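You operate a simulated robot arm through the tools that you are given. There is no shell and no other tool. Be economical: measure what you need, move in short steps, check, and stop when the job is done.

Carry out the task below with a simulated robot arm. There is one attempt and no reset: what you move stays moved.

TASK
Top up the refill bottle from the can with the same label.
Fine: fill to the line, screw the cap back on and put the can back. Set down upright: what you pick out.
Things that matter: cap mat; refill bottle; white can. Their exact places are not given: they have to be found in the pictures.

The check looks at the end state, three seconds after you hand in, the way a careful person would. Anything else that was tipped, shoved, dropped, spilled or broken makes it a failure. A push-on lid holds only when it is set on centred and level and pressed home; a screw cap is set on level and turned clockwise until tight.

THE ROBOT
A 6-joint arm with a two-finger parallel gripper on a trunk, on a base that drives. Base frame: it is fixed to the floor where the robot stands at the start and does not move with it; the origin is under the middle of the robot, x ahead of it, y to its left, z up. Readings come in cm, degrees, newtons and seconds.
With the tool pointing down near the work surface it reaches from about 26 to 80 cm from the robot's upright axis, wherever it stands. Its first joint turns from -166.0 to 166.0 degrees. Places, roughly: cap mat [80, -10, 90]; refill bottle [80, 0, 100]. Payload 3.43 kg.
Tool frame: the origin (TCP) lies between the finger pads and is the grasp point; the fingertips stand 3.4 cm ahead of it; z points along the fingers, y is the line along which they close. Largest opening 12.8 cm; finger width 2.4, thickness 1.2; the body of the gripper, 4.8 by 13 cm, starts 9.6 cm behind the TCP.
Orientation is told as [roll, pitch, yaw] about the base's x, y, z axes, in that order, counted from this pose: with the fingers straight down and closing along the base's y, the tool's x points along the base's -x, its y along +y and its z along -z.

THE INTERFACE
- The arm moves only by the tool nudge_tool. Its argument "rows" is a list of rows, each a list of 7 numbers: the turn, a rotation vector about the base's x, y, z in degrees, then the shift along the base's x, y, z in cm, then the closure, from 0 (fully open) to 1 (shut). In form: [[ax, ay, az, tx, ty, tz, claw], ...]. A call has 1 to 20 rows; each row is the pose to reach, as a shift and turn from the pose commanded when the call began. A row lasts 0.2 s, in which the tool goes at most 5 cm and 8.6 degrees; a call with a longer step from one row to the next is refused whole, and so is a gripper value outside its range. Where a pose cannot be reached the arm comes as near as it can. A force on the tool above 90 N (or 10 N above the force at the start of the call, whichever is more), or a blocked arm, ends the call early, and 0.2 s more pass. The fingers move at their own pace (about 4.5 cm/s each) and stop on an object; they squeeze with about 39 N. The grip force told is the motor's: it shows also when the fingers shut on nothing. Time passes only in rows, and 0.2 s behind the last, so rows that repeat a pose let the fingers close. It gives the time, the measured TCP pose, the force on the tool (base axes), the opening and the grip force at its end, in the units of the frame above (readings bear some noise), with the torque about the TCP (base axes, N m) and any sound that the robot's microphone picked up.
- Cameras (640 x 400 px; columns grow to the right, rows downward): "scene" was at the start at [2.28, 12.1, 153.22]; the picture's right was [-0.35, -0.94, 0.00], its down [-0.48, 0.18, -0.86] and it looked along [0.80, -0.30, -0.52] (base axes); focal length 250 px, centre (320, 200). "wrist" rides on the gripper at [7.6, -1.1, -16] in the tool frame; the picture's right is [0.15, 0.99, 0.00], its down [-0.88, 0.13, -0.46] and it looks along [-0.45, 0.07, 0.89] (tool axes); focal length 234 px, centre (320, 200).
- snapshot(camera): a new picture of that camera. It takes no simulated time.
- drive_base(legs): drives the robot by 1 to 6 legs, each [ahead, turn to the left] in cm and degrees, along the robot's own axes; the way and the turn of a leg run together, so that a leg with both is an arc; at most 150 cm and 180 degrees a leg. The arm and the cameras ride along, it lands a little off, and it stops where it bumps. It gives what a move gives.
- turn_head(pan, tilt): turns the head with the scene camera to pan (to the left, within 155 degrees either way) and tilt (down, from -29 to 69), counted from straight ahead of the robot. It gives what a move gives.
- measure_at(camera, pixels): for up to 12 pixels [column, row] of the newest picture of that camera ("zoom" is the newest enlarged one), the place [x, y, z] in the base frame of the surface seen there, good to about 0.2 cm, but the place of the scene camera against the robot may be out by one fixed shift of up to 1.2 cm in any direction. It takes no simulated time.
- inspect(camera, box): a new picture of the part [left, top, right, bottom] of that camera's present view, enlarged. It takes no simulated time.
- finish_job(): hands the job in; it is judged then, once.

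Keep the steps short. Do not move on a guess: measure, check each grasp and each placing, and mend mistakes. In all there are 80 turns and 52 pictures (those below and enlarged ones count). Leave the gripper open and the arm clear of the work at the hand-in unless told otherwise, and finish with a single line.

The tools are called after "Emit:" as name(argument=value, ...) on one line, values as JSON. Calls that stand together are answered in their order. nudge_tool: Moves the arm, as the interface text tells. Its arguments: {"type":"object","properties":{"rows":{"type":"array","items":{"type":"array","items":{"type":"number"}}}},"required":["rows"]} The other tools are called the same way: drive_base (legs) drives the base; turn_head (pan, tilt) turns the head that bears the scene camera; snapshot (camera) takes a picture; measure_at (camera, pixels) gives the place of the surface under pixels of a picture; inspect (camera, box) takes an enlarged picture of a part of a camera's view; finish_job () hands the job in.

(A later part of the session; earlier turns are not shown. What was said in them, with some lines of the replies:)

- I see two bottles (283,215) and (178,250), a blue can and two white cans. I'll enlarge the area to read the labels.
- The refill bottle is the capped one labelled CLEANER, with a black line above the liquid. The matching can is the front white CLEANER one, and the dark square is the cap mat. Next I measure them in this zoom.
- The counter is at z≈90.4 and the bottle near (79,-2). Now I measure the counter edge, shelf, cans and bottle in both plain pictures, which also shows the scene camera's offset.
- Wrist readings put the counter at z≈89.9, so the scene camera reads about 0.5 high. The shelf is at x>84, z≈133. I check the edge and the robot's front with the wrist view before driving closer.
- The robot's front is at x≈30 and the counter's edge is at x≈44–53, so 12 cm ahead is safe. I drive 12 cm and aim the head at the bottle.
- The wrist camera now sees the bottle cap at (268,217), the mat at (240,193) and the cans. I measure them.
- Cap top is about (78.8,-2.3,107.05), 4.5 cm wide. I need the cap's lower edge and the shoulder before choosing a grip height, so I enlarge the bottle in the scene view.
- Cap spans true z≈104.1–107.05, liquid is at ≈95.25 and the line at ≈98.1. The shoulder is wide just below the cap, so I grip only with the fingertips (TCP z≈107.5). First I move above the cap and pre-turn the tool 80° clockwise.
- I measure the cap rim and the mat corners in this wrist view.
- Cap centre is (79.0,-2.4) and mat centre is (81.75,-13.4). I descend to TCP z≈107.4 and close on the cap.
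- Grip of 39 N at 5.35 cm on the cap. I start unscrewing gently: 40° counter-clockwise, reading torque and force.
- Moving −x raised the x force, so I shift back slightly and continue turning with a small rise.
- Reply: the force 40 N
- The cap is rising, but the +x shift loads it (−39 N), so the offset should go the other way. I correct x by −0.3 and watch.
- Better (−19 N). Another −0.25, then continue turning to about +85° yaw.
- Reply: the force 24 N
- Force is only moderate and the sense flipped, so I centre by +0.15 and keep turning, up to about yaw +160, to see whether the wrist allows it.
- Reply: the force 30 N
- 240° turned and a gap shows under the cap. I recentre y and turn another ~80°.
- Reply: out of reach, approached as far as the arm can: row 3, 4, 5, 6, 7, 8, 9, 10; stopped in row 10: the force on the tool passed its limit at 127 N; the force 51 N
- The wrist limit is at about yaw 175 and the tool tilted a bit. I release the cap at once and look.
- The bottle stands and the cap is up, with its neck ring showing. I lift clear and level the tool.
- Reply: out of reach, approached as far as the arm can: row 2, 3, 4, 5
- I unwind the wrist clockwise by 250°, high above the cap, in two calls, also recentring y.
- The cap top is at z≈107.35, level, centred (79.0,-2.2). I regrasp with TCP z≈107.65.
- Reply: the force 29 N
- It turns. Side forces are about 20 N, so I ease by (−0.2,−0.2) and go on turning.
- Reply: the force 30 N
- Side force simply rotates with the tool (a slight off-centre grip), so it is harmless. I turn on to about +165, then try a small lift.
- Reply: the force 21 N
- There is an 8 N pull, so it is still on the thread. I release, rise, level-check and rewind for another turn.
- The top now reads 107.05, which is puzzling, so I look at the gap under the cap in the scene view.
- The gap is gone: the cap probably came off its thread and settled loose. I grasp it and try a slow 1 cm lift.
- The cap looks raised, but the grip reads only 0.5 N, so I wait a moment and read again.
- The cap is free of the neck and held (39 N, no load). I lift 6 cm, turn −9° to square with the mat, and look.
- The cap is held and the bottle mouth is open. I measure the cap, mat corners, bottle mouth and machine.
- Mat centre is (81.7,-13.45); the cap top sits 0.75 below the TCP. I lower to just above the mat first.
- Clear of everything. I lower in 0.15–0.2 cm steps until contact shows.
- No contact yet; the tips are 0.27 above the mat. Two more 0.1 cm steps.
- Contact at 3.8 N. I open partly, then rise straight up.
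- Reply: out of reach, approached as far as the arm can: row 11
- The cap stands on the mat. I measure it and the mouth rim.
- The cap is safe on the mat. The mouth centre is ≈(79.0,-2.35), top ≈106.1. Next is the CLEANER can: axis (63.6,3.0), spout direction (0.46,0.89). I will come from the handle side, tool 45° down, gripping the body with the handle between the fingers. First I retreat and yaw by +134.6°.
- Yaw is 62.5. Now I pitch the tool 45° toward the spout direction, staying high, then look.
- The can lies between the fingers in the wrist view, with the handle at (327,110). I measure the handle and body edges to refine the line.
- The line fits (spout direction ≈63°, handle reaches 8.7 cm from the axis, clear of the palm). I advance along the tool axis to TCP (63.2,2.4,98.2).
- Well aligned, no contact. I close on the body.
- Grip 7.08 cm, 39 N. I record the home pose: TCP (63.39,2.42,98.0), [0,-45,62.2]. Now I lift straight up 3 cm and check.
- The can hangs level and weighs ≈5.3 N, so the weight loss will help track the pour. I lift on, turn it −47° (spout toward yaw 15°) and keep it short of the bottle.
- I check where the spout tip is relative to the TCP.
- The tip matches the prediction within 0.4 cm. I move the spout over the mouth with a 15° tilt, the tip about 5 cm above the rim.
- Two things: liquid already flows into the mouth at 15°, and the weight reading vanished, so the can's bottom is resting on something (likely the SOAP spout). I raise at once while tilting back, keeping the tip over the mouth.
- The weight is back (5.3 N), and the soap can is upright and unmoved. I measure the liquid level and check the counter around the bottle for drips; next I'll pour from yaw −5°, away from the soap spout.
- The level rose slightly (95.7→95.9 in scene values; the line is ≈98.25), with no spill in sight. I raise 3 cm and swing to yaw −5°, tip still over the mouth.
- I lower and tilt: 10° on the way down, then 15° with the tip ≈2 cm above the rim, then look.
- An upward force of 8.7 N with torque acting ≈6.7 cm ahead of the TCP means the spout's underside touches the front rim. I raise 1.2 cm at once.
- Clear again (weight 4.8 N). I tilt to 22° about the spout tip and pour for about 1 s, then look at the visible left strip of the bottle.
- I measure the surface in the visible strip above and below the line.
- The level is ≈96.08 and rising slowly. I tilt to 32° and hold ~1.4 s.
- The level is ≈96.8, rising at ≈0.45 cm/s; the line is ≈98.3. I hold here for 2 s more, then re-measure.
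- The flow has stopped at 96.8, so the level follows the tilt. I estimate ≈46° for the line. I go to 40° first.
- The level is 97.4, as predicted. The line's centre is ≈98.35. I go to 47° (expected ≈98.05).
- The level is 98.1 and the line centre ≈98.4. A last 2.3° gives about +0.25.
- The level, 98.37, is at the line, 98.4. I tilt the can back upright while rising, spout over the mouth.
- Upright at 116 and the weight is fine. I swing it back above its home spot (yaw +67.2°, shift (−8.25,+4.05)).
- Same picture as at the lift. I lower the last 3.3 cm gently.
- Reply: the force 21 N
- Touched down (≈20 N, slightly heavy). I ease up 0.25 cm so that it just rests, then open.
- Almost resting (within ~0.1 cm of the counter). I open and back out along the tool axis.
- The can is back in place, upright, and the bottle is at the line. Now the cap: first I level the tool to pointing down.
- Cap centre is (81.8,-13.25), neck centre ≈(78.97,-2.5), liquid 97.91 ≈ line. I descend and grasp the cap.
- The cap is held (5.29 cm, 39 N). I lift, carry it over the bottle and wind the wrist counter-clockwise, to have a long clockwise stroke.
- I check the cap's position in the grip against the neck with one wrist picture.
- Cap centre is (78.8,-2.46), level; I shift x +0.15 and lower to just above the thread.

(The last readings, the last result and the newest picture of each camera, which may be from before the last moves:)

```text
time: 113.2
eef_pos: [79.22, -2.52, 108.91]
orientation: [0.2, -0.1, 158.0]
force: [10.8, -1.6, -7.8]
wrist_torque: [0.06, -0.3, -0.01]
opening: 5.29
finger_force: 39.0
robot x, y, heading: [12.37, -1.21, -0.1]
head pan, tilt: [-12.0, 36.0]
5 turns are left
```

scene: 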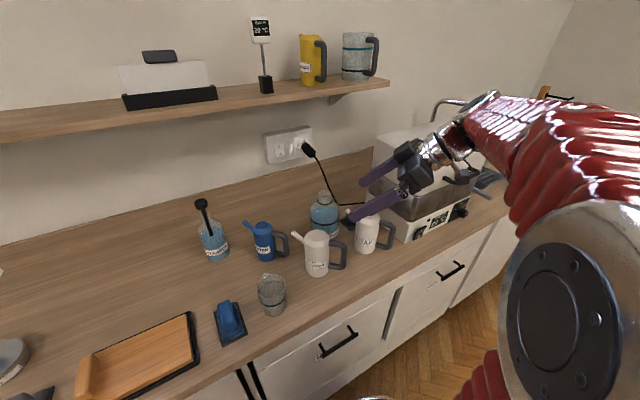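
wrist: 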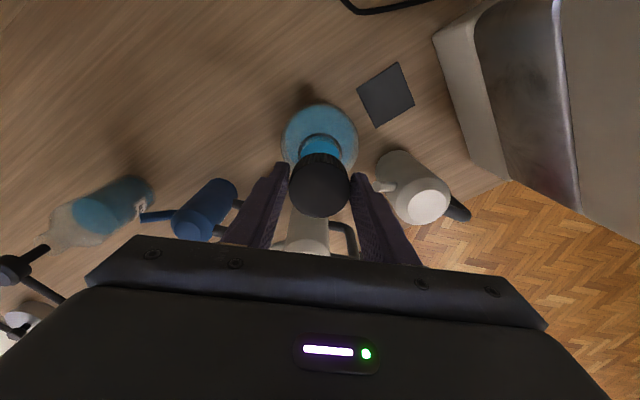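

Five turns are left, so I batch the calls. The cap is on the neck and is being drawn in. I turn clockwise from yaw 158 to about −74, following the small eccentricity and the thread's descent.

Emit:
nudge_tool(rows=[[0, 0, -8, 0.2, -0.03, -0.15, 1], [0, 0, -16, 0.19, -0.06, -0.3, 1], [0, 0, -24, 0.18, -0.08, -0.33, 1], [0, 0, -32, 0.17, -0.11, -0.34, 1], [0, 0, -40, 0.15, -0.13, -0.35, 1], [0, 0, -48, 0.13, -0.15, -0.36, 1], [0, 0, -56, 0.11, -0.17, -0.37, 1], [0, 0, -64, 0.09, -0.18, -0.38, 1], [0, 0, -72, 0.06, -0.19, -0.39, 1], [0, 0, -80, 0.03, -0.2, -0.4, 1], [0, 0, -88, 0.01, -0.2, -0.41, 1], [0, 0, -96, -0.02, -0.2, -0.42, 1], [0, 0, -104, -0.05, -0.19, -0.43, 1], [0, 0, -112, -0.07, -0.19, -0.44, 1], [0, 0, -120, -0.1, -0.17, -0.45, 1], [0, 0, -128, -0.12, -0.16, -0.46, 1], [0, 0, -136, -0.14, -0.14, -0.47, 1], [0, 0, -144, -0.16, -0.12, -0.48, 1], [0, 0, -152, -0.18, -0.09, -0.49, 1], [0, 0, -160, -0.19, -0.07, -0.5, 1]])

Emit:
nudge_tool(rows=[[0, 0, -8, -0.01, 0.03, -0.01, 1], [0, 0, -16, -0.01, 0.06, -0.02, 1], [0, 0, -24, -0.01, 0.08, -0.03, 1], [0, 0, -32, 0, 0.11, -0.04, 1], [0, 0, -40, 0, 0.14, -0.05, 1], [0, 0, -48, 0.01, 0.16, -0.06, 1], [0, 0, -56, 0.03, 0.19, -0.07, 1], [0, 0, -64, 0.05, 0.21, -0.08, 1], [0, 0, -72, 0.07, 0.23, -0.09, 1]])

Emit:
inspect(camera="scene", box=[300, 175, 350, 225])

```text
time: 117.3
eef_pos: [78.75, -2.65, 108.83]
orientation: [0.3, 0.0, -2.1]
force: [-12.5, -2.2, 1.2]
wrist_torque: [-0.13, 0.42, 0.14]
opening: 5.28
finger_force: 39.6
robot x, y, heading: [12.35, -0.92, -0.2]
head pan, tilt: [-12.0, 36.0]
```

```text
time: 119.3
eef_pos: [78.95, -2.32, 108.68]
orientation: [0.2, 0.0, -74.1]
force: [-2.0, 2.4, 0.1]
wrist_torque: [0.1, 0.0, 0.02]
opening: 5.28
finger_force: 38.5
robot x, y, heading: [12.34, -1.02, -0.2]
head pan, tilt: [-12.0, 36.0]
```

```text
8.00 times, centred on (325, 200) of scene
4 turns are left
```

zoom: 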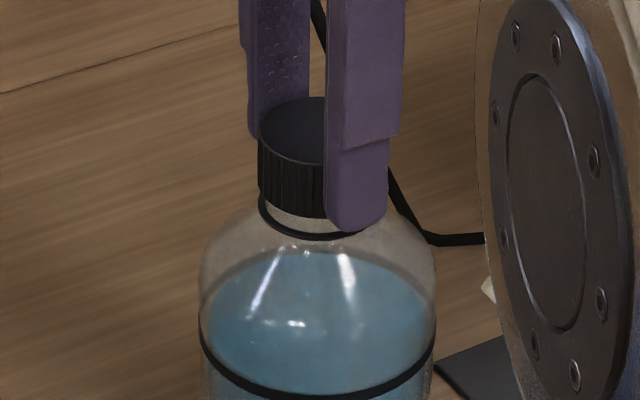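

It is threading down (z 108.91→108.68, with a small thread torque). In one batch: release, rewind 232°, regrasp centred, second clockwise stroke.

Emit:
nudge_tool(rows=[[0, 0, 0, 0, 0, 0, 0.6], [0, 0, 0, 0, 0, 0, 0.3], [0, 0, 0, 0, 0, 0, 0.15], [0, 0, 0, 0, 0, 0, 0.15], [0, 0, 8, 0, 0, 0, 0.15], [0, 0, 16, 0, 0, 0, 0.15], [0, 0, 24, 0, 0, 0, 0.15], [0, 0, 32, 0, 0, 0, 0.15], [0, 0, 40, 0, 0, 0, 0.15], [0, 0, 48, 0, 0, 0, 0.15], [0, 0, 56, 0, 0, 0, 0.15], [0, 0, 64, 0, 0, 0, 0.15], [0, 0, 72, 0, 0, 0, 0.15], [0, 0, 80, 0, 0, 0, 0.15], [0, 0, 88, 0, 0, 0, 0.15], [0, 0, 96, 0, 0, 0, 0.15], [0, 0, 104, 0, 0, 0, 0.15], [0, 0, 112, 0, 0, 0, 0.15], [0, 0, 120, 0, 0, 0, 0.15], [0, 0, 128, 0, 0, 0, 0.15]])

Emit:
nudge_tool(rows=[[0, 0, 8, 0.07, -0.2, 0, 0.15], [0, 0, 16, 0.07, -0.2, 0, 0.15], [0, 0, 24, 0.07, -0.2, 0, 0.15], [0, 0, 32, 0.07, -0.2, 0, 0.15], [0, 0, 40, 0.07, -0.2, 0, 0.15], [0, 0, 48, 0.07, -0.2, 0, 0.15], [0, 0, 56, 0.07, -0.2, 0, 0.15], [0, 0, 64, 0.07, -0.2, 0, 0.15], [0, 0, 72, 0.07, -0.2, 0, 0.15], [0, 0, 80, 0.07, -0.2, 0, 0.15], [0, 0, 88, 0.07, -0.2, 0, 0.15], [0, 0, 96, 0.07, -0.2, 0, 0.15], [0, 0, 104, 0.07, -0.2, 0, 0.3], [0, 0, 104, 0.07, -0.2, 0, 0.6], [0, 0, 104, 0.07, -0.2, 0, 1], [0, 0, 104, 0.07, -0.2, 0, 1], [0, 0, 104, 0.07, -0.2, 0, 1], [0, 0, 104, 0.07, -0.2, 0, 1], [0, 0, 104, 0.07, -0.2, 0, 1], [0, 0, 104, 0.07, -0.2, 0, 1]])

Emit:
nudge_tool(rows=[[0, 0, -8, 0, 0, -0.01, 1], [0, 0, -16, 0, 0, -0.02, 1], [0, 0, -24, 0, 0, -0.03, 1], [0, 0, -32, 0, 0, -0.04, 1], [0, 0, -40, 0, 0, -0.05, 1], [0, 0, -48, 0, 0, -0.06, 1], [0, 0, -56, 0, 0, -0.07, 1], [0, 0, -64, 0, 0, -0.08, 1], [0, 0, -72, 0, 0, -0.09, 1], [0, 0, -80, 0, 0, -0.1, 1], [0, 0, -88, 0, 0, -0.11, 1], [0, 0, -96, 0, 0, -0.12, 1], [0, 0, -104, 0, 0, -0.13, 1], [0, 0, -112, 0, 0, -0.14, 1], [0, 0, -120, 0, 0, -0.15, 1], [0, 0, -128, 0, 0, -0.16, 1], [0, 0, -136, 0, 0, -0.17, 1], [0, 0, -144, 0, 0, -0.18, 1], [0, 0, -152, 0, 0, -0.19, 1], [0, 0, -160, 0, 0, -0.2, 1]])

Emit:
nudge_tool(rows=[[0, 0, -8, 0, 0, -0.01, 1], [0, 0, -16, 0, 0, -0.02, 1], [0, 0, -24, 0, 0, -0.03, 1], [0, 0, -32, 0, 0, -0.04, 1], [0, 0, -40, 0, 0, -0.05, 1], [0, 0, -48, 0, 0, -0.06, 1], [0, 0, -56, 0, 0, -0.07, 1], [0, 0, -64, 0, 0, -0.08, 1], [0, 0, -72, 0, 0, -0.09, 1]])

Emit:
inspect(camera="scene", box=[300, 175, 350, 225])

```text
time: 123.5
eef_pos: [78.84, -2.21, 108.46]
orientation: [0.2, -0.1, 54.1]
force: [-0.9, -0.7, 0.2]
wrist_torque: [0.0, 0.02, -0.03]
opening: 10.85
finger_force: 0.1
robot x, y, heading: [12.41, -1.03, -0.2]
head pan, tilt: [-12.0, 36.0]
```

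```text
time: 127.8
eef_pos: [79.05, -2.62, 108.59]
orientation: [0.2, 0.0, 158.0]
force: [-1.2, -2.4, -0.5]
wrist_torque: [0.33, -0.12, 0.01]
opening: 5.27
finger_force: 38.9
robot x, y, heading: [12.63, -1.28, -0.2]
head pan, tilt: [-12.0, 36.0]
```

```text
time: 131.9
eef_pos: [78.96, -2.42, 108.3]
orientation: [0.3, 0.2, -2.2]
force: [-12.5, 5.0, 1.1]
wrist_torque: [-0.19, 0.39, -0.04]
opening: 5.27
finger_force: 38.7
robot x, y, heading: [12.47, -1.23, -0.4]
head pan, tilt: [-12.0, 36.0]
```

```text
time: 133.9
eef_pos: [79.01, -2.47, 108.32]
orientation: [0.2, 0.0, -74.1]
force: [-1.5, 13.3, 2.8]
wrist_torque: [0.29, 0.36, 0.05]
opening: 5.31
finger_force: 39.0
robot x, y, heading: [12.85, -1.13, -0.2]
head pan, tilt: [-12.0, 36.0]
```

```text
8.00 times, centred on (325, 200) of scene
3 turns are left
```

zoom: 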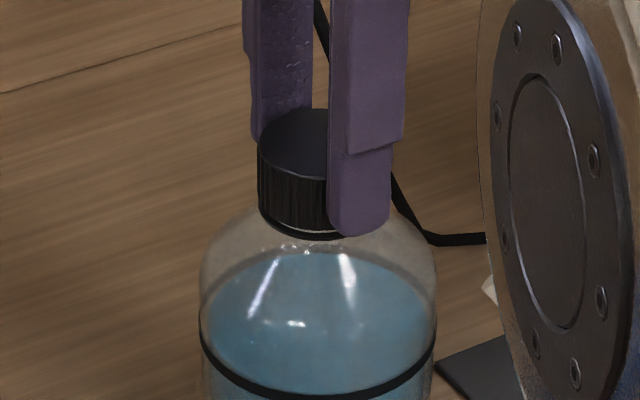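

Nearly seated; by the descent about 0.25 cm (≈220°) remains. I do the same again: release, rewind, regrasp and a third stroke, holding at the end.

Emit:
nudge_tool(rows=[[0, 0, 0, 0, 0, 0, 0.6], [0, 0, 0, 0, 0, 0, 0.3], [0, 0, 0, 0, 0, 0, 0.15], [0, 0, 0, 0, 0, 0, 0.15], [0, 0, 8, 0, 0, 0, 0.15], [0, 0, 16, 0, 0, 0, 0.15], [0, 0, 24, 0, 0, 0, 0.15], [0, 0, 32, 0, 0, 0, 0.15], [0, 0, 40, 0, 0, 0, 0.15], [0, 0, 48, 0, 0, 0, 0.15], [0, 0, 56, 0, 0, 0, 0.15], [0, 0, 64, 0, 0, 0, 0.15], [0, 0, 72, 0, 0, 0, 0.15], [0, 0, 80, 0, 0, 0, 0.15], [0, 0, 88, 0, 0, 0, 0.15], [0, 0, 96, 0, 0, 0, 0.15], [0, 0, 104, 0, 0, 0, 0.15], [0, 0, 112, 0, 0, 0, 0.15], [0, 0, 120, 0, 0, 0, 0.15], [0, 0, 128, 0, 0, 0, 0.15]])

Emit:
nudge_tool(rows=[[0, 0, 8, 0, 0, 0, 0.15], [0, 0, 16, 0, 0, 0, 0.15], [0, 0, 24, 0, 0, 0, 0.15], [0, 0, 32, 0, 0, 0, 0.15], [0, 0, 40, 0, 0, 0, 0.15], [0, 0, 48, 0, 0, 0, 0.15], [0, 0, 56, 0, 0, 0, 0.15], [0, 0, 64, 0, 0, 0, 0.15], [0, 0, 72, 0, 0, 0, 0.15], [0, 0, 80, 0, 0, 0, 0.15], [0, 0, 88, 0, 0, 0, 0.15], [0, 0, 96, 0, 0, 0, 0.15], [0, 0, 104, 0, 0, 0, 0.3], [0, 0, 104, 0, 0, 0, 0.6], [0, 0, 104, 0, 0, 0, 1], [0, 0, 104, 0, 0, 0, 1], [0, 0, 104, 0, 0, 0, 1], [0, 0, 104, 0, 0, 0, 1], [0, 0, 104, 0, 0, 0, 1], [0, 0, 104, 0, 0, 0, 1]])

Emit:
nudge_tool(rows=[[0, 0, -8, 0, 0, -0.01, 1], [0, 0, -16, 0, 0, -0.02, 1], [0, 0, -24, 0, 0, -0.03, 1], [0, 0, -32, 0, 0, -0.04, 1], [0, 0, -40, 0, 0, -0.05, 1], [0, 0, -48, 0, 0, -0.06, 1], [0, 0, -56, 0, 0, -0.07, 1], [0, 0, -64, 0, 0, -0.08, 1], [0, 0, -72, 0, 0, -0.09, 1], [0, 0, -80, 0, 0, -0.1, 1]])

Emit:
nudge_tool(rows=[[0, 0, -8, 0, 0, -0.01, 1], [0, 0, -16, 0, 0, -0.02, 1], [0, 0, -24, 0, 0, -0.03, 1], [0, 0, -32, 0, 0, -0.04, 1], [0, 0, -40, 0, 0, -0.05, 1], [0, 0, -48, 0, 0, -0.06, 1], [0, 0, -56, 0, 0, -0.07, 1], [0, 0, -64, 0, 0, -0.08, 1], [0, 0, -72, 0, 0, -0.09, 1], [0, 0, -80, 0, 0, -0.1, 1]])

Emit:
nudge_tool(rows=[[0, 0, -8, 0, 0, 0, 1], [0, 0, -16, 0, 0, 0, 1], [0, 0, -24, 0, 0, 0, 1], [0, 0, -32, 0, 0, 0, 1], [0, 0, -40, 0, 0, 0, 1], [0, 0, -48, 0, 0, 0, 1]])

Emit:
inspect(camera="scene", box=[295, 180, 365, 250])

```text
time: 138.2
eef_pos: [79.19, -2.49, 108.39]
orientation: [0.2, 0.2, 54.1]
force: [0.0, -0.1, 0.4]
wrist_torque: [-0.01, 0.02, -0.03]
opening: 10.89
finger_force: 0.1
robot x, y, heading: [12.23, -1.29, -0.4]
head pan, tilt: [-12.0, 36.0]
```

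```text
time: 142.3
eef_pos: [78.93, -2.43, 108.35]
orientation: [0.2, 0.0, 158.1]
force: [-1.4, -0.9, 0.2]
wrist_torque: [0.3, -0.08, 0.04]
opening: 5.31
finger_force: 38.9
robot x, y, heading: [12.33, -1.2, 0.2]
head pan, tilt: [-12.0, 36.0]
```

```text
time: 144.6
eef_pos: [78.89, -2.49, 108.19]
orientation: [0.3, 0.1, 77.9]
force: [-6.7, -2.7, 1.4]
wrist_torque: [-0.06, -0.01, 1.7]
opening: 5.3
finger_force: 38.9
robot x, y, heading: [12.49, -1.16, 0.0]
head pan, tilt: [-12.0, 36.0]
```

```text
time: 146.8
eef_pos: [78.93, -2.49, 108.24]
orientation: [0.2, 0.1, -2.1]
force: [-1.8, -0.8, 1.4]
wrist_torque: [-0.52, -0.24, 1.65]
opening: 5.27
finger_force: 38.8
robot x, y, heading: [12.55, -1.09, -0.2]
head pan, tilt: [-12.0, 36.0]
```

```text
time: 148.2
eef_pos: [79.04, -2.65, 108.08]
orientation: [0.1, 0.0, -50.0]
force: [-0.7, -5.0, 2.1]
wrist_torque: [-0.74, 0.2, 1.7]
opening: 5.2
finger_force: 38.8
robot x, y, heading: [12.55, -0.92, -0.2]
head pan, tilt: [-12.0, 36.0]
```

```text
5.71 times, centred on (330, 215) of scene
2 turns are left
```

zoom: 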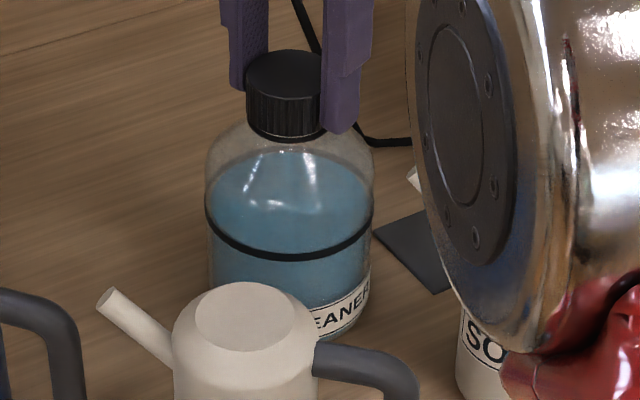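

The torque holds at 1.7 N m with no gap left, so the cap is tight and slipping in the fingers. I release, rise and withdraw above and back, with one last look.

Emit:
nudge_tool(rows=[[0, 0, 0, 0, 0, 0, 0.6], [0, 0, 0, 0, 0, 0, 0.3], [0, 0, 0, 0, 0, 0, 0], [0, 0, 0, 0, 0, 0, 0], [0, 0, 0, 0, 0, 3, 0], [0, 0, 0, 0, 0, 7, 0], [0, 0, 0, 0, 0, 10, 0], [0, 0, 0, -4, 0, 11, 0], [0, 0, 0, -8, 0, 12, 0], [0, 0, 0, -12, 0, 14, 0], [0, 0, 0, -16, 0, 16, 0], [0, 0, 0, -20, 0, 18, 0], [0, 0, 0, -24, 0, 20, 0], [0, 0, 0, -24, 0, 20, 0]])

Emit:
snapshot(camera="scene")

```text
time: 151.2
eef_pos: [55.01, -2.54, 128.39]
orientation: [0.2, 0.0, -50.0]
force: [0.1, -0.8, 0.0]
wrist_torque: [0.02, 0.02, 0.04]
opening: 12.82
finger_force: 0.0
robot x, y, heading: [12.33, -0.8, -0.2]
head pan, tilt: [-12.0, 36.0]
```

```text
1 pictures are left
1 turns are left
```

scene: 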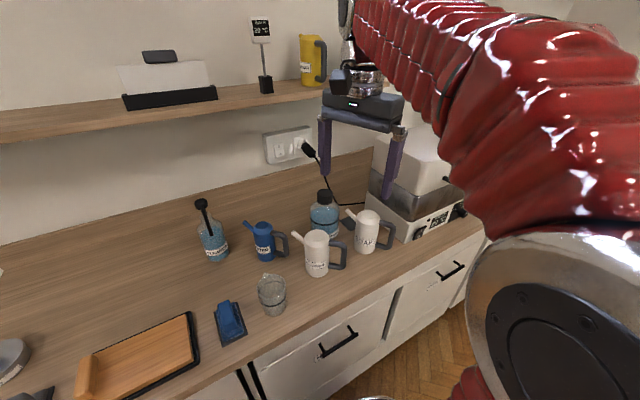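

The bottle is capped and filled to the line, the cans stand upright and the arm is clear, so I hand in.

Emit:
finish_job()

```text
The job is handed in.
```

The refill bottle is filled to its line from the CLEANER can, its cap is screwed back on tight, and the can is back in its place upright; the can brushed the SOAP can's spout once while pouring, but that can still stands upright and I saw no spill.
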